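You operate a simulated robot arm through the tools that you are given. There is no shell and no other tool. Be economical: measure what you need, move in short steps, check, and stop when the job is done.

You run a simulated robot arm. Do the job below in one go: nothing can be reset, and whatever is moved stays where it is left.

TASK
Put the yellow brush on the far end of the plank table away on the left end of the long bench. Press the red radio button to switch it on. Open the side bench drawer, put the brass nut from the inside of the side bench drawer on the cream mould, then shut the drawer. Put the red tin on the green board. Take the orange pot and put it on the top of the bench board. Open the mixing bench drawer. Any order will do. Set down upright: red tin.

The check looks at the end state, three seconds after you hand in, the way a careful person would. Anything else that was tipped, shoved, dropped, spilled or broken makes it a failure.

THE ROBOT
A 7-joint arm with a two-finger gripper on a trunk, on a base that drives. Base frame: it is fixed to the floor where the robot stands at the start and does not move with it; the origin is under the middle of the robot, x ahead of it, y to its left, z up. Readings come in m, degrees, newtons and seconds.
With the tool pointing down near the work surface it reaches from about 0.32 to 0.76 m from the robot's upright axis, wherever it stands. Its first joint turns from -166.0 to 166.0 degrees. Places, roughly: brass nut (5x4x3 cm) [3.9, -0.8, 0.8]; cream mould [-0.5, 0.75, 0.75]; green board (15x15x3 cm) [4.1, -0.5, 0.9]; left end of the long bench [-0.7, 1.1, 0.9]; mixing bench drawer [-0.9, -0.8, 0.8]; orange pot (7x7x6 cm) [2.5, 1, 0.9]; red radio button [2.5, -1, 0.6]; red tin (8x8x9 cm) [5.2, -0.1, 0.9]; side bench drawer [3.9, -0.7, 0.8]; top of the bench board [0.3, 0.9, 0.9]; yellow brush (3x3x10 cm) [0.5, -0.2, 0.8]. Payload 1.71 kg.
The TCP is the grasp point between the finger pads, 0.02 m short of the fingertips. In the tool frame z runs along the fingers and y along their closing line. The gripper opens to 0.096 m. The gripper's body begins 0.113 m behind the TCP.
Orientation is told as [roll, pitch, yaw] about the base's x, y, z axes, in that order, counted from this pose: with the fingers straight down and closing along the base's y, the tool's x points along the base's -x, its y along +y and its z along -z.

THE INTERFACE
- The arm moves only by the tool send_rows. Its argument "targets" is a list of rows, each an object (a shift or turn left out is 0, a gripper value left out holds the last) with "jaw": the gripper command, from -1 (shut) to 1 (fully open), values between in proportion; "offset": the shift along the tool's x, y, z in mm, a list of three; "rotation": the turn, a rotation vector about the tool's x, y, z in degrees, a list of three. In form: [{"jaw": jaw, "offset": [x, y, z], "rotation": [ax, ay, az]}, ...]. A call has 1 to 8 rows; each row is the pose to reach, as a shift and turn from the pose commanded when the call began, along the tool's axes at that moment. A row lasts 0.2 s, in which the tool goes at most 0.05 m and 8.6 degrees; a call with a longer step from one row to the next is refused whole, and so is a gripper value outside its range. A pose out of reach is approached as far as the arm can. The call stops where the force on the tool passes 40 N (or 10 N more than at its start, if that is more) or the arm is blocked; 0.2 s more then pass. The fingers move at their own pace (about 0.153 m/s each) and stop on an object; they squeeze with about 33 N. The grip force told is the motor's: it shows also when the fingers shut on nothing. Time passes only in rows, and 0.2 s behind the last, so rows that repeat a pose let the fingers close. It gives the time, the measured TCP pose, the force on the tool (base axes), the opening and the grip force at its end, in the units of the frame above (readings bear some noise), with the torque about the TCP (base axes, N m) and any sound that the robot's microphone picked up, and new pictures: "views" is both (left out), scene, wrist or none.
- Cameras (640 x 400 px; columns grow to the right, rows downward): "scene" is now at [-0.0292, 0.15, 1.5467]; the picture's right is [0.01, -1.00, 0.00], its down [-0.93, -0.01, -0.38] and it looks along [0.38, 0.00, -0.93] (base axes); focal length 214 px, centre (320, 200). "wrist" rides on the gripper at [0.066, 0.014, -0.145] in the tool frame; the picture's right is [-0.21, 0.98, 0.00], its down [-0.88, -0.18, -0.45] and it looks along [-0.44, -0.09, 0.90] (tool axes); focal length 275 px, centre (320, 200). There is no depth. A picture from a camera that has moved, and an enlarged one, comes with that camera's place and axes in the base frame and with its lens.
- slide_trunk(by): slides the trunk up (or, below 0, down) by that many m; the arm and the scene camera ride with it, the base frame stays. It gives what a move gives, with no picture.
- base_move(legs): drives the robot by 1 to 6 legs, each [ahead, turn to the left] in m and degrees, along the robot's own axes; the way and the turn of a leg run together, so that a leg with both is an arc; at most 1.5 m and 180 degrees a leg. The arm and the cameras ride along, it lands a little off, and it stops where it bumps. It gives what a move gives, and a new picture of the scene camera.
- aim_head(pan, tilt): turns the head with the scene camera to pan (to the left, within 155 degrees either way) and tilt (down, from -29 to 69), counted from straight ahead of the robot. It gives what a move gives, and a new picture of the scene camera.
- zoom(camera, box): a new picture of the part [left, top, right, bottom] of that camera's present view, enlarged. It takes no simulated time.
- sign_off(): hands the job in; it is judged then, once.

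Work in short steps. Places have to be worked out from the pictures, the camera data and where the tool is seen: move nearer, look again, correct. Check each grasp and each placing, and mend what went wrong. You have 186 turns and 260 pictures in all, those below and enlarged ones among them. Open the gripper and draw the arm clear of the work before you hand the job in, unless the task says otherwise; then end with one line.

The tools are called after "Call:" as a command line: name --argument value ..., lists and objects as JSON in quotes. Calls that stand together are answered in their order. send_rows: Moves the arm, as the interface text tells. Its arguments: {"type":"object","properties":{"targets":{"type":"array","items":{"type":"object","properties":{"jaw":{"type":"number"},"offset":{"type":"array","items":{"type":"number"}},"rotation":{"type":"array","items":{"type":"number"}}}}},"views":{"type":"string","enum":["both","scene","wrist","none"]}},"required":["targets"]} The other tools are called the same way: slide_trunk (by) slides the trunk up or down; base_move (legs) drives the base; aim_head (pan, tilt) turns the head that bears the scene camera; zoom (camera, box) takes an enlarged picture of a part of a camera's view; sign_off () hands the job in.

At the start:

```text
clock: 0.0
eef_pos: [-0.2873, 0.2112, 1.0905]
tool_rot: [0.1, 0.0, 0.1]
contact_force: [0.3, 0.7, 0.7]
wrist_torque: [-0.02, 0.0, -0.01]
opening: 0.0962
grip_force: 0.0
trunk travel left (down, up): [-0.175, 0.211]
robot x, y, heading: [-0.0045, -0.006, -0.1]
head pan, tilt: [0.5, 68.8]
```

scene: 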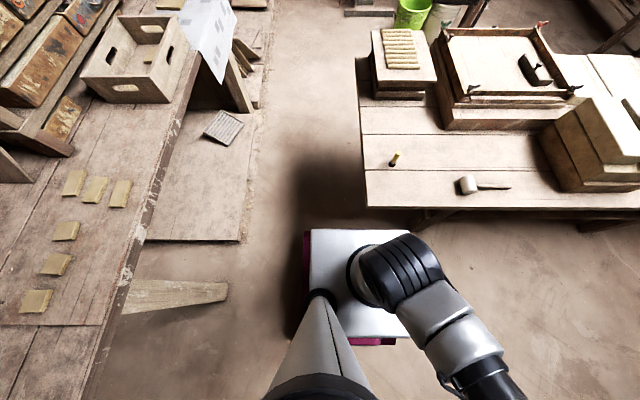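
wrist: 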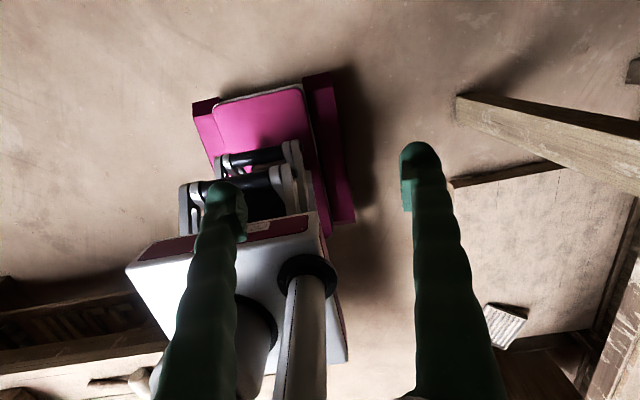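

I'll look around first to map the room: ahead with lower tilt.

Call:
aim_head --pan 0 --tilt 25

Call:
aim_head --pan 90 --tilt 40

Call:
aim_head --pan -130 --tilt 40

Call:
aim_head --pan -60 --tilt 40

```text
clock: 1.1
eef_pos: [-0.2701, 0.211, 1.0943]
tool_rot: [0.1, 0.7, 0.1]
contact_force: [0.0, 1.0, 0.8]
wrist_torque: [0.01, 0.0, -0.02]
opening: 0.096
grip_force: 0.1
trunk travel left (down, up): [-0.175, 0.211]
robot x, y, heading: [-0.0007, -0.0054, 0.0]
head pan, tilt: [0.0, 25.0]
camera scene: at [0.0059, 0.1495, 1.6066], right [0.0, -1.0, 0.0], down [-0.41, 0.0, -0.91], along [0.91, 0.0, -0.41], focal length 214 px, centre (320, 200)
```

scene: 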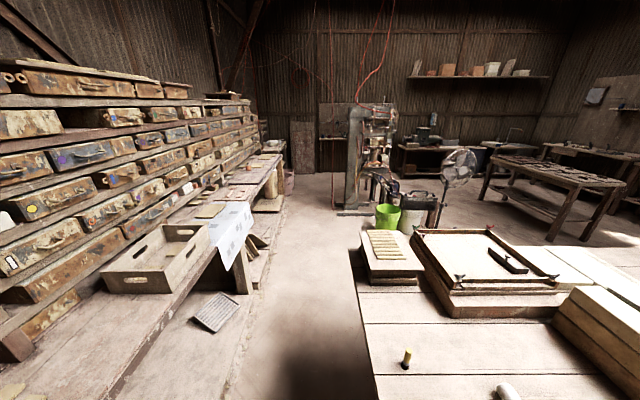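

```text
clock: 2.8
eef_pos: [-0.2701, 0.2102, 1.0939]
tool_rot: [0.0, 0.8, 0.2]
contact_force: [0.4, -0.7, -0.3]
wrist_torque: [0.01, 0.03, -0.02]
opening: 0.096
grip_force: 0.1
trunk travel left (down, up): [-0.175, 0.211]
robot x, y, heading: [-0.0, -0.0079, -0.1]
head pan, tilt: [90.0, 40.0]
camera scene: at [-0.0856, 0.2346, 1.5819], right [1.0, 0.0, 0.02], down [0.01, -0.64, -0.77], along [0.01, 0.77, -0.64], focal length 214 px, centre (320, 200)
```

scene: 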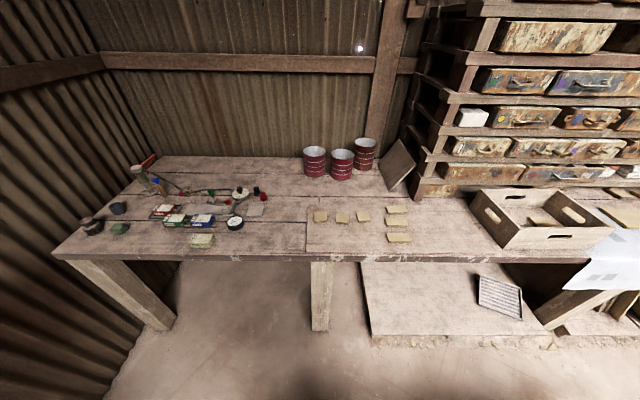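

```text
clock: 5.9
eef_pos: [-0.2708, 0.2113, 1.0945]
tool_rot: [-0.1, 0.8, 0.2]
contact_force: [-0.4, -0.6, 1.1]
wrist_torque: [-0.03, 0.01, 0.0]
opening: 0.096
grip_force: 0.0
trunk travel left (down, up): [-0.175, 0.211]
robot x, y, heading: [0.0006, -0.0054, 0.1]
head pan, tilt: [-130.0, 40.0]
camera scene: at [-0.1403, 0.0844, 1.5809], right [-0.77, 0.64, -0.01], down [0.43, 0.49, -0.76], along [-0.48, -0.59, -0.65], focal length 214 px, centre (320, 200)
```

scene: 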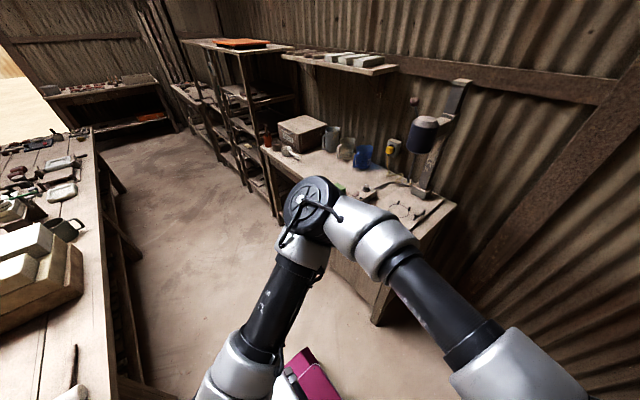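

```text
clock: 7.3
eef_pos: [-0.2702, 0.2102, 1.0941]
tool_rot: [0.1, 0.9, 0.2]
contact_force: [0.5, 0.7, 0.1]
wrist_torque: [-0.03, 0.0, -0.01]
opening: 0.0959
grip_force: 0.0
trunk travel left (down, up): [-0.175, 0.211]
robot x, y, heading: [-0.0002, -0.0042, -0.1]
head pan, tilt: [-60.0, 40.0]
camera scene: at [-0.0432, 0.0759, 1.5826], right [-0.87, -0.5, -0.01], down [-0.31, 0.56, -0.77], along [0.39, -0.66, -0.64], focal length 214 px, centre (320, 200)
```

scene: 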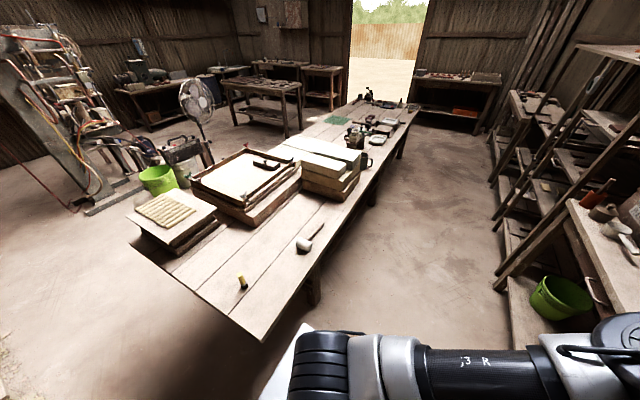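

The arm is folded behind the robot with its elbow on the right; I'll swing it counter-clockwise over the right side to the front in steps, at its present height.

Call:
send_rows --targets '[{"jaw": 1, "offset": [23, -28, 0], "rotation": [0, 0, -6]}, {"offset": [45, -58, 0], "rotation": [0, 0, -12]}, {"offset": [68, -88, 0], "rotation": [0, 0, -18]}, {"offset": [89, -121, 0], "rotation": [0, 0, -24]}, {"offset": [106, -158, 0], "rotation": [0, 0, -30]}, {"offset": [120, -197, 0], "rotation": [0, 0, -36]}, {"offset": [129, -239, 0], "rotation": [0, 0, -42]}, {"offset": [124, -280, 0], "rotation": [0, 0, -48]}]' --views "none"

Call:
zoom --camera "scene" --box '[150, 30, 450, 330]'

```text
clock: 9.1
eef_pos: [-0.3961, -0.0684, 1.0969]
tool_rot: [0.6, 0.5, 48.2]
contact_force: [-0.1, 0.2, -0.5]
wrist_torque: [-0.02, -0.04, -0.02]
opening: 0.0958
grip_force: 0.1
trunk travel left (down, up): [-0.175, 0.211]
robot x, y, heading: [0.0021, -0.0085, -0.2]
head pan, tilt: [-60.0, 40.0]
```

```text
1.33 times, centred on (300, 180) of scene
camera zoom: at [-0.0424, 0.0754, 1.5826], right [-0.87, -0.5, -0.01], down [-0.31, 0.56, -0.77], along [0.39, -0.66, -0.64], focal length 286 px, centre (347, 227)
```

zoom: 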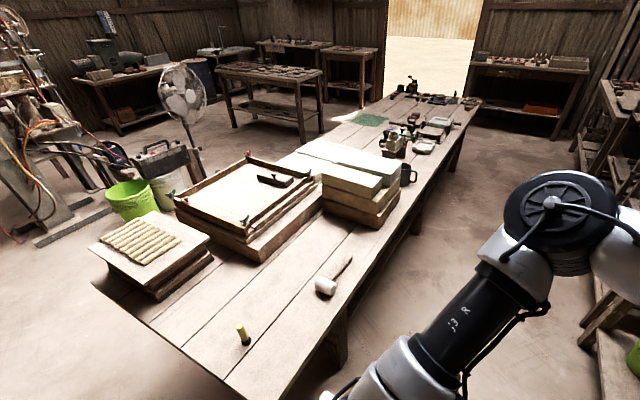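

Swing works without contact; repeat the same 48° sweep.

Call:
send_rows --targets '[{"offset": [24, -34, 0], "rotation": [0, 0, -6]}, {"offset": [44, -71, 0], "rotation": [0, 0, -12]}, {"offset": [61, -110, 0], "rotation": [0, 0, -18]}, {"offset": [73, -150, 0], "rotation": [0, 0, -24]}, {"offset": [81, -191, 0], "rotation": [0, 0, -30]}, {"offset": [84, -232, 0], "rotation": [0, 0, -36]}, {"offset": [84, -274, 0], "rotation": [0, 0, -42]}, {"offset": [79, -316, 0], "rotation": [0, 0, -48]}]' --views "none"

Call:
send_rows --targets '[{"offset": [24, -34, 0], "rotation": [0, 0, -6]}, {"offset": [44, -71, 0], "rotation": [0, 0, -12]}, {"offset": [61, -110, 0], "rotation": [0, 0, -18]}, {"offset": [73, -150, 0], "rotation": [0, 0, -24]}, {"offset": [81, -191, 0], "rotation": [0, 0, -30]}, {"offset": [84, -232, 0], "rotation": [0, 0, -36]}, {"offset": [84, -274, 0], "rotation": [0, 0, -42]}, {"offset": [79, -316, 0], "rotation": [0, 0, -48]}]' --views "scene"

```text
clock: 10.9
eef_pos: [-0.2106, -0.3405, 1.0903]
tool_rot: [1.0, -0.3, 96.1]
contact_force: [0.6, -0.3, -0.4]
wrist_torque: [-0.01, -0.04, -0.01]
opening: 0.0959
grip_force: 0.0
trunk travel left (down, up): [-0.175, 0.211]
robot x, y, heading: [0.0017, -0.0051, 0.0]
head pan, tilt: [-60.0, 40.0]
```

```text
clock: 12.7
eef_pos: [0.1207, -0.3858, 1.0866]
tool_rot: [0.6, -1.4, 144.3]
contact_force: [1.5, 0.4, -0.5]
wrist_torque: [0.03, 0.22, 0.04]
opening: 0.0959
grip_force: 0.1
trunk travel left (down, up): [-0.175, 0.211]
robot x, y, heading: [-0.0011, -0.0061, 0.0]
head pan, tilt: [-60.0, 40.0]
camera scene: at [0.0167, 0.0745, 1.583], right [-0.87, -0.5, 0.02], down [-0.34, 0.56, -0.76], along [0.37, -0.66, -0.65], focal length 214 px, centre (320, 200)
```

scene: 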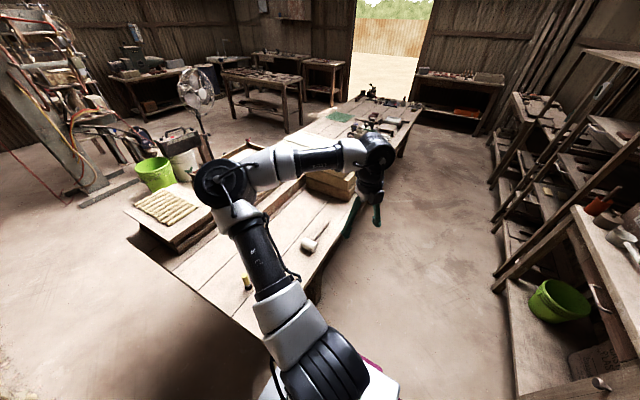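

Arm is now over the front right. I'll zoom on the brush to localise it.

Call:
zoom --camera "scene" --box '[200, 230, 320, 310]'

Call:
aim_head --pan -20 --tilt 55

```text
5.00 times, centred on (260, 270) of scene
camera zoom: at [0.0167, 0.0745, 1.583], right [-0.87, -0.5, 0.02], down [-0.34, 0.56, -0.76], along [0.37, -0.66, -0.65], focal length 1072 px, centre (620, -150)
```

zoom: 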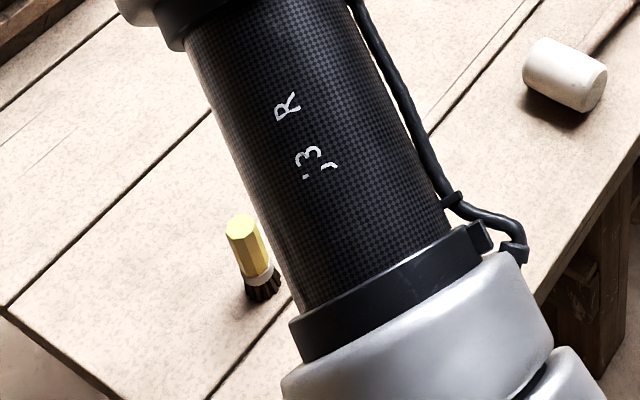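

```text
clock: 13.8
eef_pos: [0.1126, -0.3847, 1.0886]
tool_rot: [0.5, -0.8, 144.1]
contact_force: [-0.6, -0.5, -0.3]
wrist_torque: [-0.02, 0.0, 0.03]
opening: 0.096
grip_force: 0.0
trunk travel left (down, up): [-0.175, 0.211]
robot x, y, heading: [-0.0003, -0.0078, -0.0]
head pan, tilt: [-20.0, 55.0]
camera scene: at [0.034, 0.1247, 1.5621], right [-0.34, -0.94, 0.01], down [-0.78, 0.28, -0.56], along [0.53, -0.2, -0.83], focal length 214 px, centre (320, 200)
```

scene: 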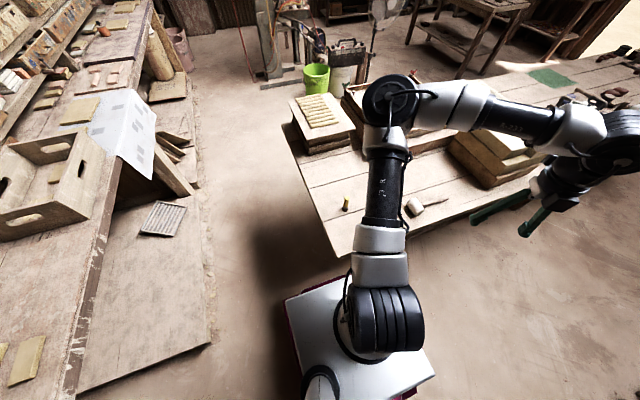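

Brush stands upright at about (0.466, -0.155), table near z 0.75. I'll move the gripper toward the point above it.

Call:
send_rows --targets '[{"offset": [17, -44, 0], "rotation": [0, 0, -7]}, {"offset": [34, -88, 0], "rotation": [0, 0, -14]}, {"offset": [51, -132, 0], "rotation": [0, 0, -21]}, {"offset": [68, -176, 0], "rotation": [0, 0, -28]}, {"offset": [85, -220, 0], "rotation": [0, 0, -35]}, {"offset": [102, -264, 0], "rotation": [0, 0, -42]}, {"offset": [119, -308, 0], "rotation": [0, 0, -49]}, {"offset": [136, -354, 0], "rotation": [0, 0, -56]}]' --views "both"

```text
clock: 15.8
eef_pos: [0.5748, -0.4292, 1.1169]
tool_rot: [11.0, 12.3, -164.7]
contact_force: [-1.5, -1.8, -0.5]
wrist_torque: [0.17, -0.04, 0.08]
opening: 0.096
grip_force: 0.2
out of reach, approached as far as the arm can: row 2, 3, 4, 5, 6, 7, 8
trunk travel left (down, up): [-0.175, 0.211]
robot x, y, heading: [-0.0021, -0.0085, -0.0]
head pan, tilt: [-20.0, 55.0]
stopped in row 8: the arm was blocked; the commanded pose is now the measured one
camera scene: at [0.0329, 0.1202, 1.5625], right [-0.34, -0.94, 0.0], down [-0.78, 0.28, -0.56], along [0.53, -0.19, -0.83], focal length 214 px, centre (320, 200)
camera wrist: at [0.6012, -0.4078, 1.2733], right [0.02, -0.99, 0.14], down [-0.98, 0.01, 0.2], along [-0.2, -0.14, -0.97], focal length 275 px, centre (320, 200)
```

scene: 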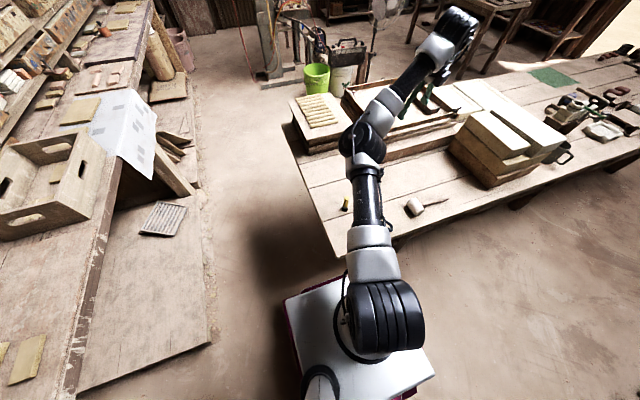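
wrist: 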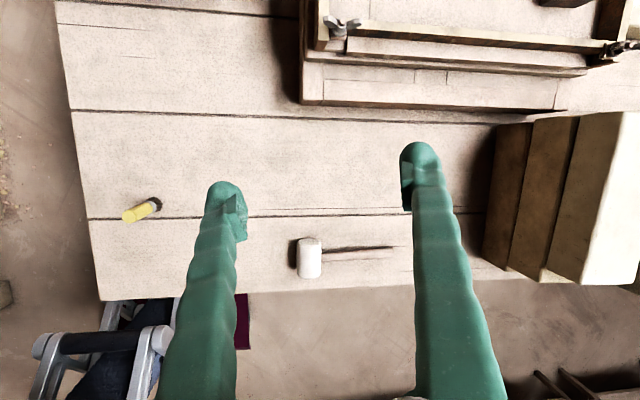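

The arm hit a limit partway and tilted. I'll level the tool and move sideways toward the brush in smaller steps.

Call:
send_rows --targets '[{"offset": [-5, -42, -9], "rotation": [1.5, -1.7, 0]}, {"offset": [-10, -84, -17], "rotation": [3, -3.4, 0]}, {"offset": [-14, -126, -26], "rotation": [4.5, -5.1, 0]}, {"offset": [-19, -168, -34], "rotation": [6, -6.8, 0]}, {"offset": [-24, -210, -43], "rotation": [7.5, -8.5, 0]}, {"offset": [-29, -252, -51], "rotation": [9, -10, 0]}, {"offset": [-33, -294, -60], "rotation": [11, -12, 0]}]' --views "both"

```text
clock: 17.4
eef_pos: [0.7131, -0.248, 1.031]
tool_rot: [0.2, 0.6, -165.5]
contact_force: [0.6, 1.7, -0.3]
wrist_torque: [-0.21, 0.13, 0.01]
opening: 0.0961
grip_force: 0.0
out of reach, approached as far as the arm can: row 1, 2, 3, 4, 5, 6, 7
trunk travel left (down, up): [-0.175, 0.211]
robot x, y, heading: [-0.0011, -0.0078, -0.1]
head pan, tilt: [-20.0, 55.0]
camera scene: at [0.0365, 0.1282, 1.5617], right [-0.34, -0.94, 0.01], down [-0.78, 0.28, -0.56], along [0.52, -0.2, -0.83], focal length 214 px, centre (320, 200)
camera wrist: at [0.776, -0.2457, 1.1772], right [0.04, -1.0, 0.0], down [-0.9, -0.04, 0.44], along [-0.43, -0.02, -0.9], focal length 275 px, centre (320, 200)
```

scene: 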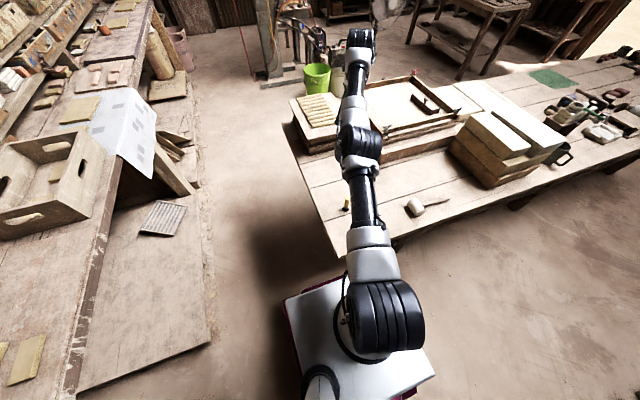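
wrist: 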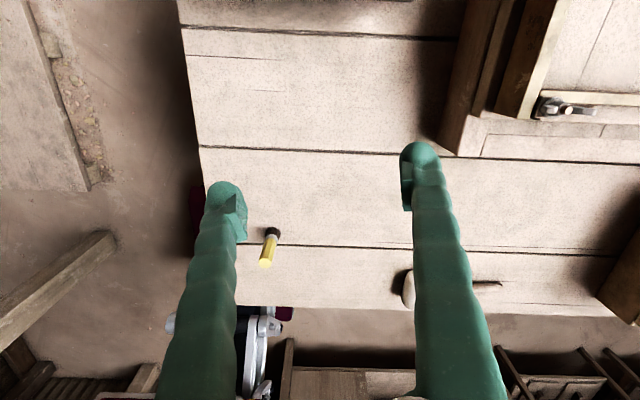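

Tool is level now but stretched out. Pull back toward the brush.

Call:
send_rows --targets '[{"offset": [-36, -25, 0]}, {"offset": [-72, -50, 0]}, {"offset": [-108, -76, 0]}, {"offset": [-144, -101, 0]}, {"offset": [-180, -127, 0]}, {"offset": [-216, -152, 0]}]' --views "both"

```text
clock: 18.8
eef_pos: [0.71, -0.237, 1.0467]
tool_rot: [-0.8, 0.0, -165.6]
contact_force: [0.2, 0.2, 0.7]
wrist_torque: [-0.01, -0.03, -0.01]
opening: 0.0958
grip_force: 0.0
out of reach, approached as far as the arm can: row 1, 2, 3, 4, 5, 6
trunk travel left (down, up): [-0.175, 0.211]
robot x, y, heading: [0.0014, -0.0071, 0.3]
head pan, tilt: [-20.0, 55.0]
camera scene: at [0.0329, 0.1251, 1.5622], right [-0.34, -0.94, 0.01], down [-0.78, 0.28, -0.56], along [0.53, -0.2, -0.83], focal length 214 px, centre (320, 200)
camera wrist: at [0.7753, -0.2359, 1.1917], right [0.04, -1.0, -0.01], down [-0.89, -0.04, 0.45], along [-0.45, -0.01, -0.89], focal length 275 px, centre (320, 200)
```

scene: 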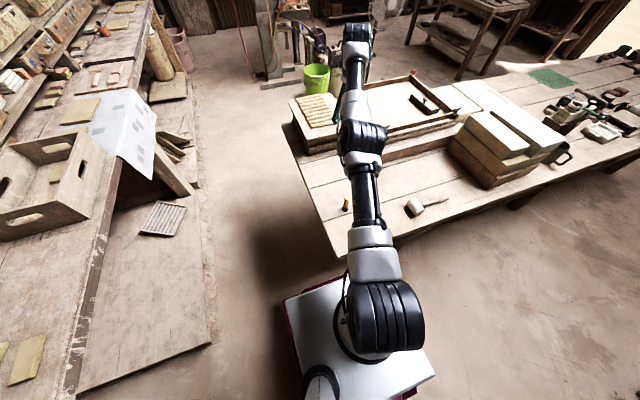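
wrist: 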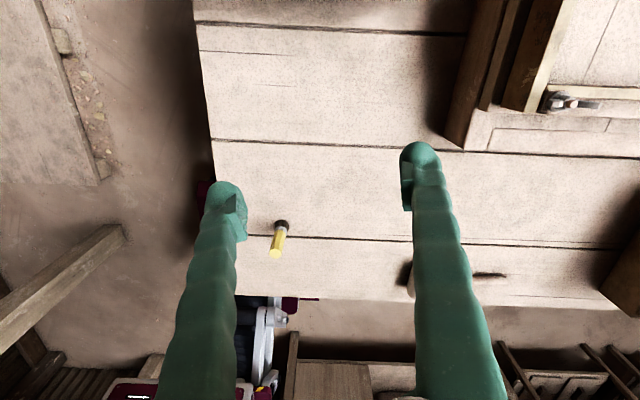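

First joint is evidently at its limit in this elbow posture, so the arm works right/behind the robot. I'll bring it back to the right side and turn the base instead.

Call:
send_rows --targets '[{"offset": [-37, 24, -9], "rotation": [0, 0, 4]}, {"offset": [-74, 48, -18], "rotation": [0, 0, 8]}, {"offset": [-111, 72, -27], "rotation": [0, 0, 12]}, {"offset": [-148, 96, -36], "rotation": [0, 0, 16]}, {"offset": [-186, 120, -45], "rotation": [0, 0, 20]}]' --views "none"

```text
clock: 19.6
eef_pos: [0.6391, -0.3536, 1.052]
tool_rot: [1.1, 2.5, -176.0]
contact_force: [0.2, 0.7, -0.3]
wrist_torque: [-0.04, 0.0, -0.03]
opening: 0.096
grip_force: 0.0
out of reach, approached as far as the arm can: row 1, 2, 3
trunk travel left (down, up): [-0.175, 0.211]
robot x, y, heading: [0.0005, -0.0047, -0.0]
head pan, tilt: [-20.0, 55.0]
stopped in row 3: the arm was blocked; the commanded pose is now the measured one
```

Call:
send_rows --targets '[{"offset": [-48, 15, -7], "rotation": [0, 0, 4]}, {"offset": [-96, 30, -14], "rotation": [0, 0, 8]}, {"offset": [-144, 40, -21], "rotation": [0, 0, 12]}, {"offset": [-192, 48, -28], "rotation": [0, 0, 16]}, {"offset": [-240, 54, -35], "rotation": [0, 0, 20]}, {"offset": [-288, 56, -40], "rotation": [0, 0, 24]}]' --views "scene"

```text
refused: row 1 steps farther than a row can; nothing moved
```

Call:
send_rows --targets '[{"offset": [-40, 15, -7], "rotation": [0, 0, 4]}, {"offset": [-84, 30, -14], "rotation": [0, 0, 8]}, {"offset": [-129, 40, -21], "rotation": [0, 0, 12]}, {"offset": [-174, 48, -28], "rotation": [0, 0, 16]}, {"offset": [-218, 54, -35], "rotation": [0, 0, 20]}, {"offset": [-262, 56, -40], "rotation": [0, 0, 24]}]' --views "scene"

```text
clock: 21.0
eef_pos: [0.3701, -0.4651, 1.067]
tool_rot: [-1.2, 1.0, 159.8]
contact_force: [-1.0, -0.8, 0.3]
wrist_torque: [0.16, -0.09, 0.02]
opening: 0.0958
grip_force: 0.1
out of reach, approached as far as the arm can: row 1, 2, 3, 4, 5, 6
trunk travel left (down, up): [-0.175, 0.211]
robot x, y, heading: [-0.0027, -0.0057, 0.2]
head pan, tilt: [-20.0, 55.0]
camera scene: at [0.0316, 0.1216, 1.5624], right [-0.34, -0.94, 0.0], down [-0.78, 0.28, -0.56], along [0.53, -0.2, -0.83], focal length 214 px, centre (320, 200)
```

scene: 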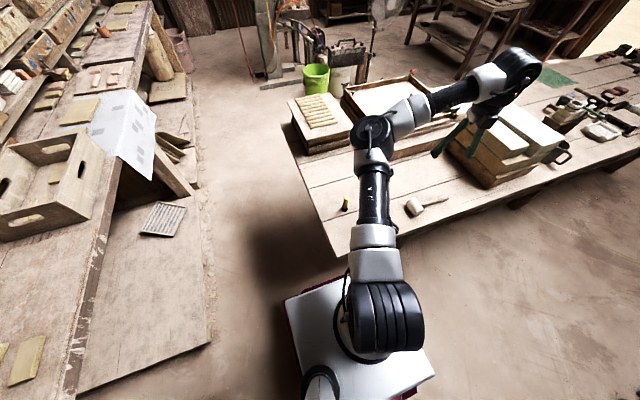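

Call:
send_rows --targets '[{"offset": [-46, 9, -3], "rotation": [0, 0, 3.5]}, {"offset": [-91, 17, -6], "rotation": [0, 0, 7]}, {"offset": [-137, 25, -9], "rotation": [0, 0, 10.5]}, {"offset": [-182, 34, -12], "rotation": [0, 0, 14]}, {"offset": [-228, 42, -15], "rotation": [0, 0, 17.5]}, {"offset": [-273, 50, -18], "rotation": [0, 0, 21]}, {"offset": [-319, 59, -20], "rotation": [0, 0, 25]}]' --views "scene"

```text
clock: 22.6
eef_pos: [0.05, -0.4073, 1.0824]
tool_rot: [-1.2, 0.4, 134.9]
contact_force: [-0.9, -0.6, 0.0]
wrist_torque: [0.02, -0.01, 0.0]
opening: 0.0958
grip_force: 0.1
trunk travel left (down, up): [-0.175, 0.211]
robot x, y, heading: [0.0017, -0.0053, 0.1]
head pan, tilt: [-20.0, 55.0]
camera scene: at [0.0333, 0.1248, 1.5621], right [-0.34, -0.94, 0.01], down [-0.78, 0.28, -0.56], along [0.53, -0.2, -0.83], focal length 214 px, centre (320, 200)
```

scene: 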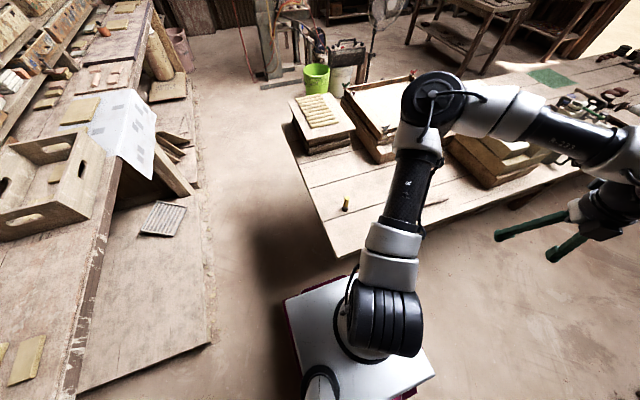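

Recovered. Now turn the base 90° left, so the brush lies to the robot's right rear, in the arm's comfortable zone.

Call:
base_move --legs '[[0, 90]]'

Call:
aim_head --pan -110 --tilt 55

```text
clock: 27.6
eef_pos: [0.4012, 0.046, 1.0827]
tool_rot: [-1.3, 0.3, -134.7]
contact_force: [-0.2, 0.3, 0.3]
wrist_torque: [0.01, 0.03, 0.01]
opening: 0.0963
grip_force: 0.0
trunk travel left (down, up): [-0.175, 0.211]
robot x, y, heading: [0.002, -0.0059, 90.4]
head pan, tilt: [-20.0, 55.0]
camera scene: at [-0.1252, 0.0279, 1.562], right [0.94, -0.34, 0.01], down [-0.28, -0.78, -0.56], along [0.19, 0.53, -0.83], focal length 214 px, centre (320, 200)
```

scene: 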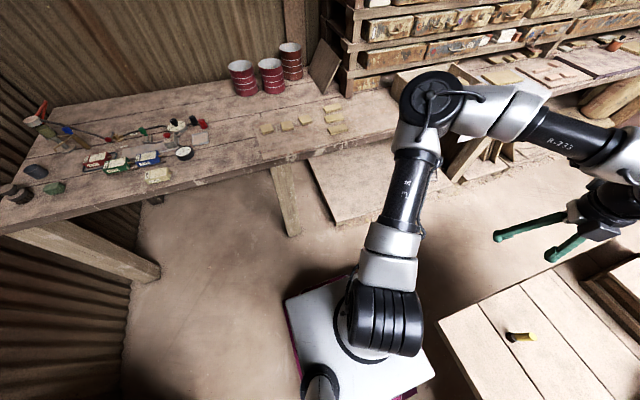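

```text
clock: 29.2
eef_pos: [0.4016, 0.0309, 1.0836]
tool_rot: [-1.8, 1.1, -134.8]
contact_force: [0.3, -0.3, 0.4]
wrist_torque: [-0.01, -0.05, 0.0]
opening: 0.0959
grip_force: 0.0
trunk travel left (down, up): [-0.175, 0.211]
robot x, y, heading: [0.0049, -0.0083, 90.2]
head pan, tilt: [-110.0, 55.0]
camera scene: at [-0.0815, -0.0643, 1.5636], right [-0.34, -0.94, 0.02], down [-0.77, 0.27, -0.58], along [0.54, -0.21, -0.82], focal length 214 px, centre (320, 200)
```

scene: 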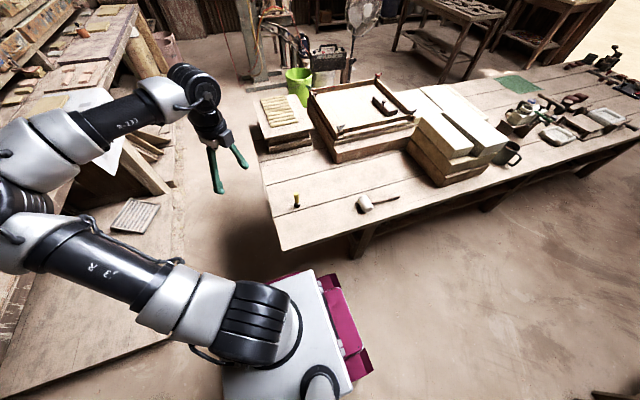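

Clear view: brush at about (0.456, -0.157). Move above it and lower to z≈0.98.

Call:
send_rows --targets '[{"offset": [-19, 34, 20], "rotation": [0, 0, 4.6]}, {"offset": [-37, 69, 40], "rotation": [0, 0, 9.2]}, {"offset": [-56, 103, 60], "rotation": [0, 0, 13.8]}, {"offset": [-74, 138, 80], "rotation": [0, 0, 18.4]}, {"offset": [-93, 172, 100], "rotation": [0, 0, 23]}]' --views "both"

```text
clock: 30.4
eef_pos: [0.4581, -0.1554, 0.9736]
tool_rot: [-2.2, 0.2, -157.8]
contact_force: [0.1, 0.0, 0.4]
wrist_torque: [-0.01, 0.01, 0.02]
opening: 0.0961
grip_force: 0.1
trunk travel left (down, up): [-0.175, 0.211]
robot x, y, heading: [0.0053, -0.0063, 90.3]
head pan, tilt: [-110.0, 55.0]
camera scene: at [-0.0811, -0.0702, 1.5633], right [-0.34, -0.94, 0.01], down [-0.77, 0.27, -0.58], along [0.54, -0.2, -0.82], focal length 214 px, centre (320, 200)
camera wrist: at [0.524, -0.1498, 1.1194], right [0.18, -0.98, -0.04], down [-0.88, -0.18, 0.45], along [-0.45, -0.05, -0.89], focal length 275 px, centre (320, 200)
```

scene: 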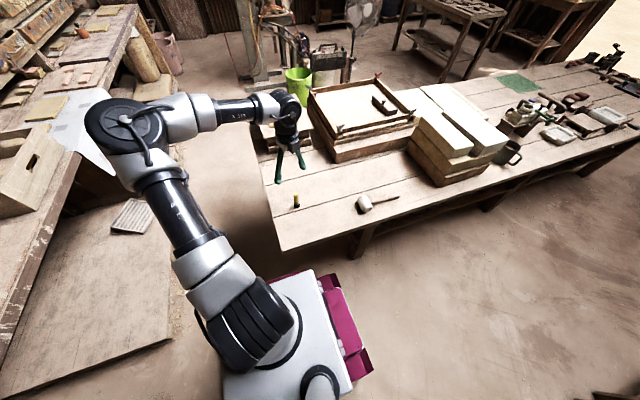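
wrist: 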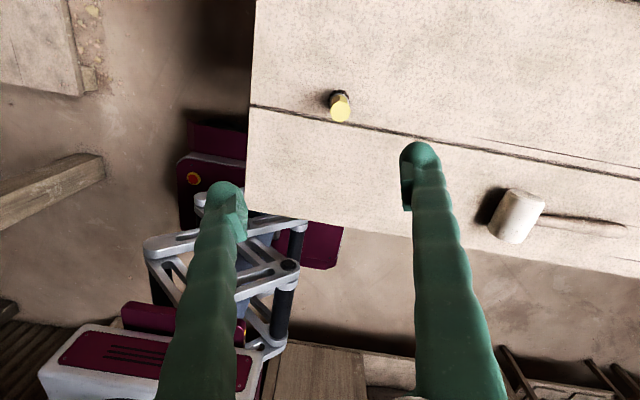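

The wrist view places the brush at about (0.487, -0.167). Shift, level the roll and go down some, then look again.

Call:
send_rows --targets '[{"offset": [23, 21, 10], "rotation": [-2.2, 0, 0]}, {"offset": [23, 21, 45], "rotation": [-2.2, 0, 0]}]' --views "wrist"

```text
clock: 31.0
eef_pos: [0.4863, -0.1619, 0.9319]
tool_rot: [0.1, 0.2, -157.8]
contact_force: [0.0, -0.1, 0.4]
wrist_torque: [0.02, -0.01, 0.02]
opening: 0.0958
grip_force: 0.0
trunk travel left (down, up): [-0.175, 0.211]
robot x, y, heading: [0.0069, -0.0045, 90.2]
head pan, tilt: [-110.0, 55.0]
camera wrist: at [0.55, -0.1507, 1.0773], right [0.18, -0.98, 0.0], down [-0.88, -0.16, 0.44], along [-0.43, -0.08, -0.9], focal length 275 px, centre (320, 200)
```

wrist: 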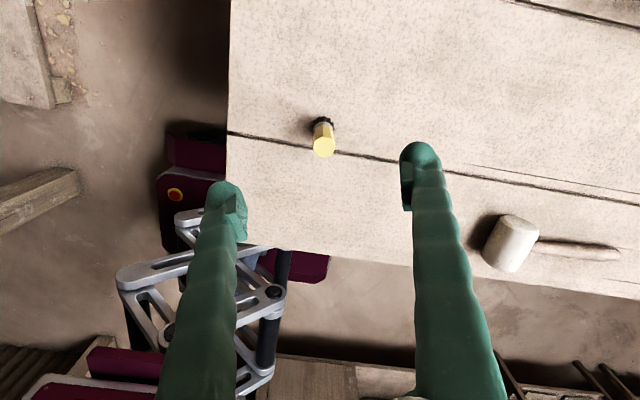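

Aligned within a few mm (brush at (0.487,-0.166), top ≈0.834). Descend 130 mm and close.

Call:
send_rows --targets '[{"offset": [1, 3, 45]}, {"offset": [1, 3, 90]}, {"offset": [1, 3, 130]}, {"offset": [1, 3, 130], "jaw": -1}, {"offset": [1, 3, 130], "jaw": -1}]' --views "wrist"

```text
clock: 32.2
eef_pos: [0.4883, -0.1627, 0.8017]
tool_rot: [0.2, 0.2, -157.7]
contact_force: [0.0, 0.3, 1.0]
wrist_torque: [-0.02, -0.03, -0.01]
opening: 0.0214
grip_force: 32.8
trunk travel left (down, up): [-0.175, 0.211]
robot x, y, heading: [0.0022, -0.0037, 90.4]
head pan, tilt: [-110.0, 55.0]
camera wrist: at [0.5516, -0.1515, 0.9477], right [0.18, -0.98, 0.0], down [-0.88, -0.16, 0.44], along [-0.43, -0.08, -0.9], focal length 275 px, centre (320, 200)
```

wrist: 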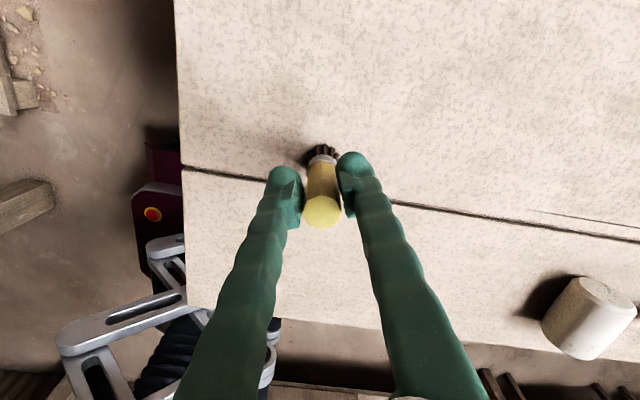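

Brush gripped (opening 21 mm). Lift it 290 mm.

Call:
send_rows --targets '[{"offset": [0, 0, -45]}, {"offset": [0, 0, -90]}, {"offset": [0, 0, -135]}, {"offset": [0, 0, -180]}, {"offset": [0, 0, -225]}, {"offset": [0, 0, -270]}, {"offset": [0, 0, -290]}]' --views "none"

Call:
base_move --legs '[[0, 50], [0.62, 0], [0, 80]]'

Call:
aim_head --pan -110 --tilt 45

```text
clock: 33.8
eef_pos: [0.4859, -0.1659, 1.0932]
tool_rot: [0.1, 0.3, -157.8]
contact_force: [0.1, 0.1, -1.2]
wrist_torque: [0.0, 0.0, 0.03]
opening: 0.0212
grip_force: 33.6
trunk travel left (down, up): [-0.175, 0.211]
robot x, y, heading: [0.0082, -0.0057, 90.6]
head pan, tilt: [-110.0, 55.0]
```

```text
clock: 44.3
eef_pos: [-0.6636, 0.8667, 1.0927]
tool_rot: [0.0, 0.4, -28.8]
contact_force: [1.3, 0.4, -0.2]
wrist_torque: [-0.02, -0.02, 0.01]
opening: 0.0214
grip_force: 33.2
trunk travel left (down, up): [-0.175, 0.211]
robot x, y, heading: [-0.4816, 0.396, -140.8]
head pan, tilt: [-110.0, 55.0]
camera scene: at [-0.3831, 0.3654, 1.5635], right [0.94, 0.33, 0.02], down [0.28, -0.77, -0.58], along [-0.18, 0.55, -0.82], focal length 214 px, centre (320, 200)
```

scene: 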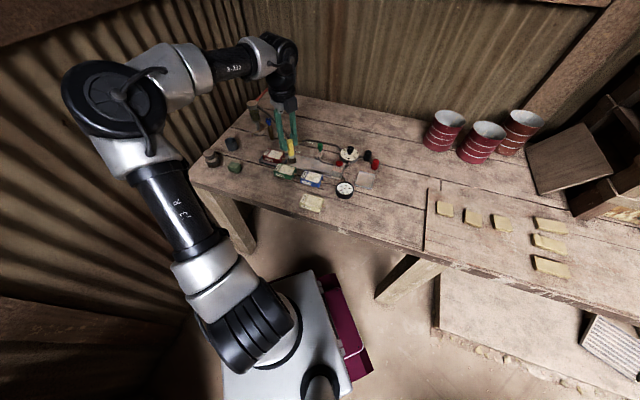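

```text
clock: 45.0
eef_pos: [-0.6412, 0.8863, 1.088]
tool_rot: [-1.2, 0.8, -28.8]
contact_force: [0.7, 0.5, 0.1]
wrist_torque: [0.05, 0.06, -0.02]
opening: 0.0213
grip_force: 33.1
trunk travel left (down, up): [-0.175, 0.211]
robot x, y, heading: [-0.4821, 0.3917, -140.5]
head pan, tilt: [-110.0, 45.0]
camera scene: at [-0.3513, 0.4025, 1.5746], right [0.94, 0.33, -0.01], down [0.23, -0.67, -0.7], along [-0.24, 0.66, -0.71], focal length 214 px, centre (320, 200)
```

scene: 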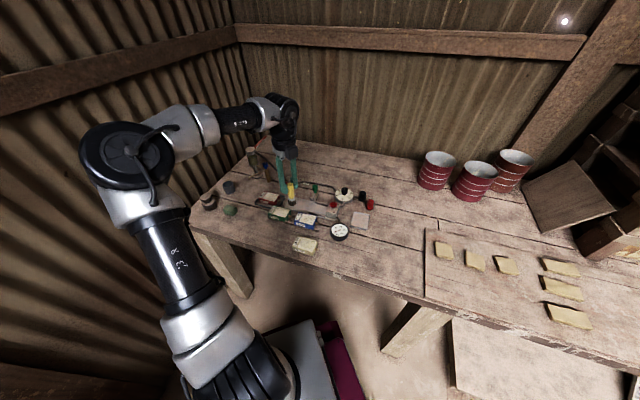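

Call:
zoom --camera "scene" --box '[180, 130, 420, 280]'

Call:
send_rows --targets '[{"offset": [0, 0, 0], "rotation": [-1.2, -0.8, 0]}]' --views "wrist"

```text
2.67 times, centred on (300, 205) of scene
camera zoom: at [-0.3513, 0.4025, 1.5746], right [0.94, 0.33, -0.01], down [0.23, -0.67, -0.7], along [-0.24, 0.66, -0.71], focal length 572 px, centre (373, 187)
```

zoom: 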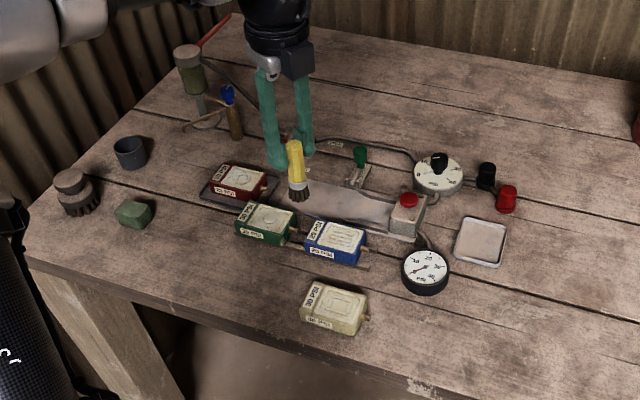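

```text
clock: 45.4
eef_pos: [-0.6525, 0.8762, 1.0908]
tool_rot: [0.6, -0.3, -28.8]
contact_force: [0.8, 0.1, -0.7]
wrist_torque: [-0.02, -0.05, 0.0]
opening: 0.0214
grip_force: 32.6
trunk travel left (down, up): [-0.175, 0.211]
robot x, y, heading: [-0.4855, 0.3948, -140.6]
head pan, tilt: [-110.0, 45.0]
camera wrist: at [-0.7065, 0.9183, 1.2364], right [0.65, 0.76, 0.01], down [0.68, -0.59, 0.45], along [0.35, -0.28, -0.89], focal length 275 px, centre (320, 200)
```

wrist: 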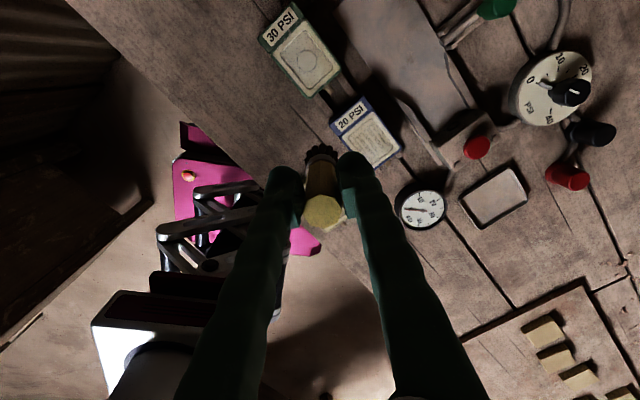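

The bench's left section holds coloured moulds; free spot between the green block and the green mould near (-0.87, 0.92). Move the brush over there, still high.

Call:
send_rows --targets '[{"offset": [42, -13, 0]}, {"offset": [85, -27, 0]}, {"offset": [127, -40, 0]}, {"offset": [170, -53, 0]}, {"offset": [212, -66, 30]}, {"offset": [212, -66, 75]}, {"offset": [212, -66, 120]}, {"offset": [212, -66, 140]}]' --views "both"

```text
refused: row 5 steps farther than a row can; nothing moved
```

Call:
send_rows --targets '[{"offset": [42, -13, 0]}, {"offset": [85, -27, 0]}, {"offset": [127, -40, 0]}, {"offset": [170, -53, 0]}, {"offset": [212, -66, 10]}, {"offset": [212, -66, 55]}, {"offset": [212, -66, 100]}, {"offset": [212, -66, 140]}]' --views "both"

```text
clock: 47.2
eef_pos: [-0.8695, 0.922, 0.9488]
tool_rot: [0.6, -0.2, -28.9]
contact_force: [-0.7, 1.1, -1.1]
wrist_torque: [0.03, 0.01, 0.0]
opening: 0.0214
grip_force: 33.2
trunk travel left (down, up): [-0.175, 0.211]
robot x, y, heading: [-0.4883, 0.395, -140.8]
head pan, tilt: [-110.0, 45.0]
camera scene: at [-0.369, 0.3889, 1.5759], right [0.94, 0.33, 0.0], down [0.24, -0.67, -0.71], along [-0.23, 0.67, -0.71], focal length 214 px, centre (320, 200)
camera wrist: at [-0.9227, 0.9638, 1.0937], right [0.65, 0.76, 0.01], down [0.68, -0.59, 0.45], along [0.35, -0.28, -0.89], focal length 275 px, centre (320, 200)
```

scene: 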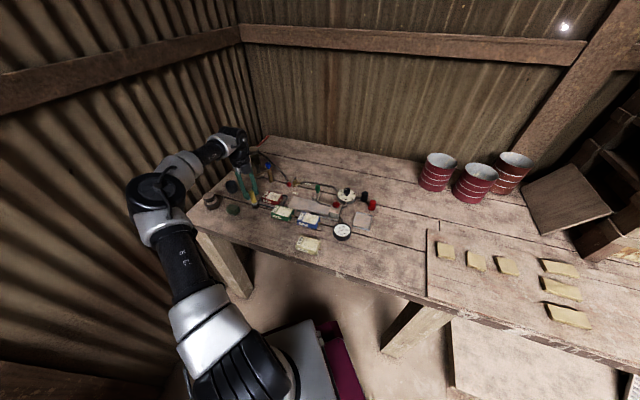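
wrist: 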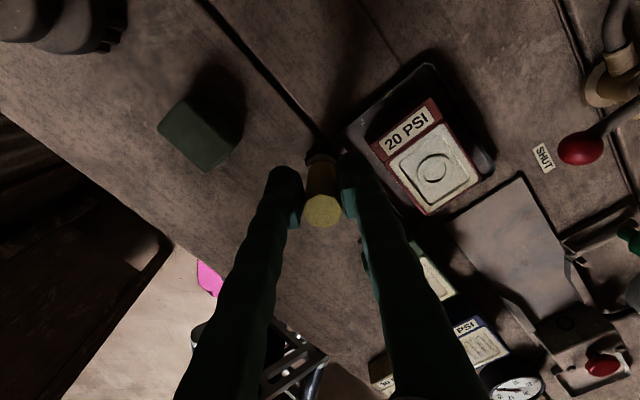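

Triangulating the red mould gives its top at z≈0.885, so the bench top is ~0.85. Shift the brush 5 cm toward the front, away from the red tray, and lower a little.

Call:
send_rows --targets '[{"offset": [-14, -23, -10]}, {"offset": [-27, -46, -10]}, {"offset": [-27, -46, 5]}]' --views "wrist"

Call:
zoom --camera "scene" --box '[180, 130, 340, 250]'

```text
clock: 48.0
eef_pos: [-0.8657, 0.8704, 0.9426]
tool_rot: [0.6, -0.1, -28.8]
contact_force: [0.2, -0.7, -1.5]
wrist_torque: [0.04, -0.01, -0.02]
opening: 0.0215
grip_force: 32.9
trunk travel left (down, up): [-0.175, 0.211]
robot x, y, heading: [-0.4816, 0.3938, -140.7]
head pan, tilt: [-110.0, 45.0]
camera wrist: at [-0.9194, 0.912, 1.0882], right [0.65, 0.76, 0.01], down [0.68, -0.59, 0.45], along [0.34, -0.28, -0.9], focal length 275 px, centre (320, 200)
```

wrist: 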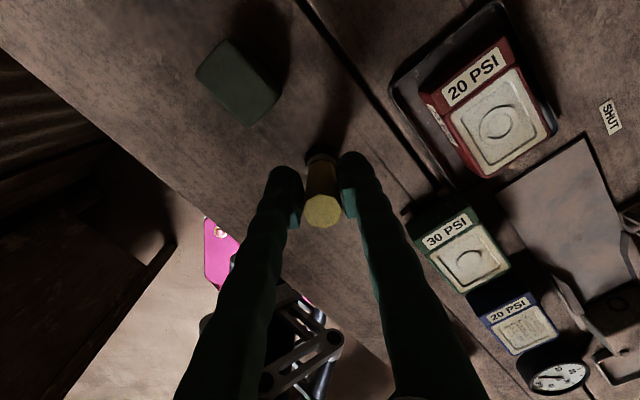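

```text
3.33 times, centred on (260, 190) of scene
camera zoom: at [-0.3868, 0.3739, 1.577], right [0.94, 0.33, 0.02], down [0.24, -0.66, -0.71], along [-0.22, 0.67, -0.7], focal length 715 px, centre (520, 233)
```

zoom: 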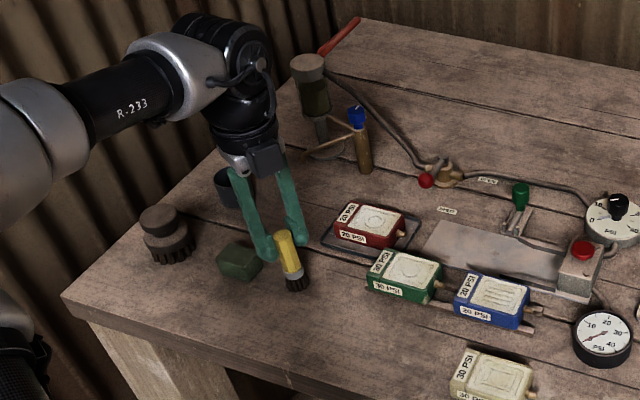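

Free spot confirmed. Lower in small steps until contact.

Call:
send_rows --targets '[{"offset": [0, 0, 5]}, {"offset": [0, 0, 10]}, {"offset": [0, 0, 14]}, {"offset": [0, 0, 18]}]' --views "wrist"

```text
clock: 49.0
eef_pos: [-0.8647, 0.8704, 0.9269]
tool_rot: [0.6, 0.0, -28.8]
contact_force: [-3.4, 1.4, 29.5]
wrist_torque: [-0.06, -0.09, -0.07]
opening: 0.0215
grip_force: 33.6
trunk travel left (down, up): [-0.175, 0.211]
robot x, y, heading: [-0.4847, 0.3907, -140.7]
head pan, tilt: [-110.0, 45.0]
camera wrist: at [-0.9174, 0.9113, 1.073], right [0.65, 0.76, 0.01], down [0.68, -0.59, 0.44], along [0.34, -0.28, -0.9], focal length 275 px, centre (320, 200)
```

wrist: 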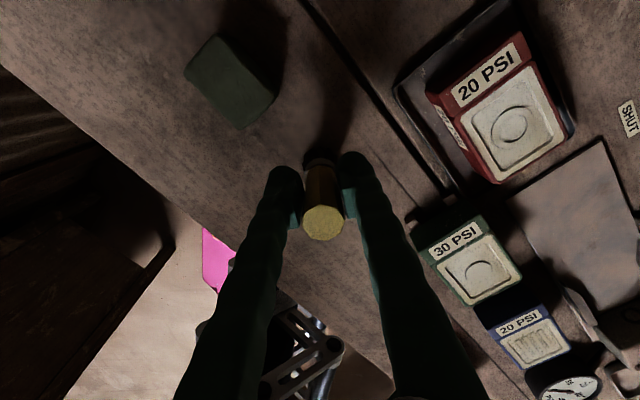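

Touching down (29 N). Ease up 2 mm, open, and rise.

Call:
send_rows --targets '[{"offset": [0, 0, -2]}, {"offset": [0, 0, -2], "jaw": 0.1}, {"offset": [0, 0, -2], "jaw": 0.1}, {"offset": [0, 0, -45]}, {"offset": [0, 0, -90]}, {"offset": [0, 0, -135]}, {"offset": [0, 0, -170]}]' --views "both"

```text
clock: 50.6
eef_pos: [-0.8674, 0.8689, 1.0961]
tool_rot: [0.5, -0.2, -28.7]
contact_force: [0.2, -0.3, -0.8]
wrist_torque: [0.01, -0.01, 0.0]
opening: 0.0528
grip_force: 0.2
trunk travel left (down, up): [-0.175, 0.211]
robot x, y, heading: [-0.4817, 0.3945, -140.9]
head pan, tilt: [-110.0, 45.0]
camera scene: at [-0.3859, 0.3737, 1.577], right [0.94, 0.33, 0.02], down [0.24, -0.66, -0.71], along [-0.23, 0.67, -0.7], focal length 214 px, centre (320, 200)
camera wrist: at [-0.9208, 0.9104, 1.2418], right [0.65, 0.76, 0.01], down [0.68, -0.59, 0.45], along [0.34, -0.28, -0.9], focal length 275 px, centre (320, 200)
```

scene: 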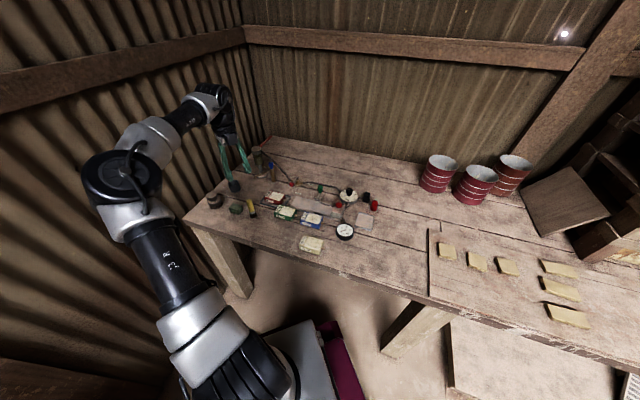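
wrist: 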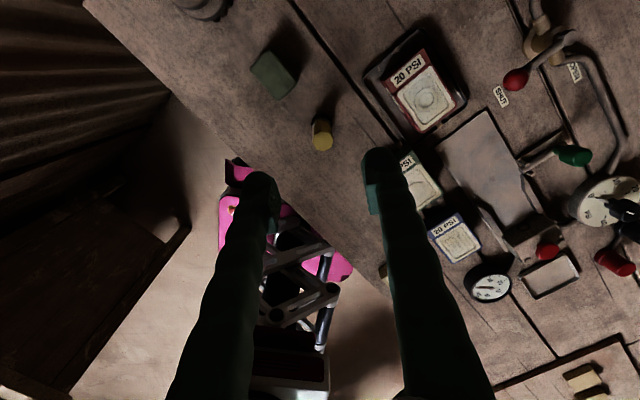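

Brush stands on the bench's left end. Next: look at the mixing bench drawer.

Call:
aim_head --pan 30 --tilt 35

```text
clock: 52.8
eef_pos: [-0.8681, 0.8683, 1.0948]
tool_rot: [0.5, -0.2, -28.9]
contact_force: [-0.8, -0.1, -0.2]
wrist_torque: [0.0, 0.0, -0.01]
opening: 0.0529
grip_force: 0.1
trunk travel left (down, up): [-0.175, 0.211]
robot x, y, heading: [-0.4819, 0.3907, -140.8]
head pan, tilt: [30.0, 35.0]
camera scene: at [-0.3907, 0.2146, 1.5901], right [-0.94, 0.35, -0.01], down [0.21, 0.55, -0.81], along [-0.28, -0.76, -0.59], focal length 214 px, centre (320, 200)
```

scene: 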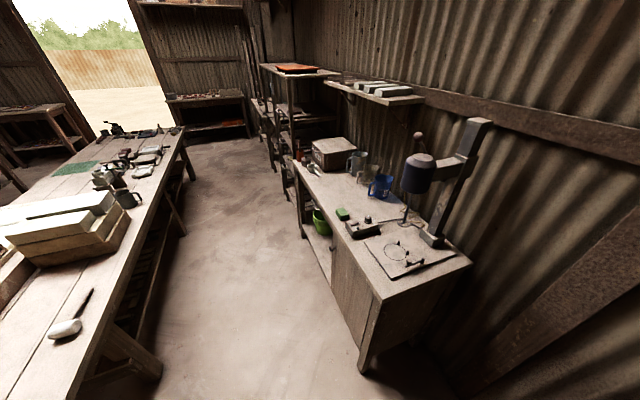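

Call:
zoom --camera "scene" --box '[270, 120, 490, 380]'

```text
1.54 times, centred on (380, 250) of scene
camera zoom: at [-0.3907, 0.2146, 1.5901], right [-0.94, 0.35, -0.01], down [0.21, 0.55, -0.81], along [-0.28, -0.76, -0.59], focal length 330 px, centre (228, 123)
```

zoom: 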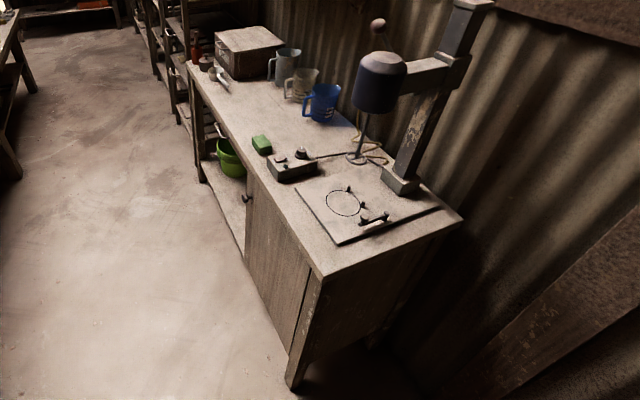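

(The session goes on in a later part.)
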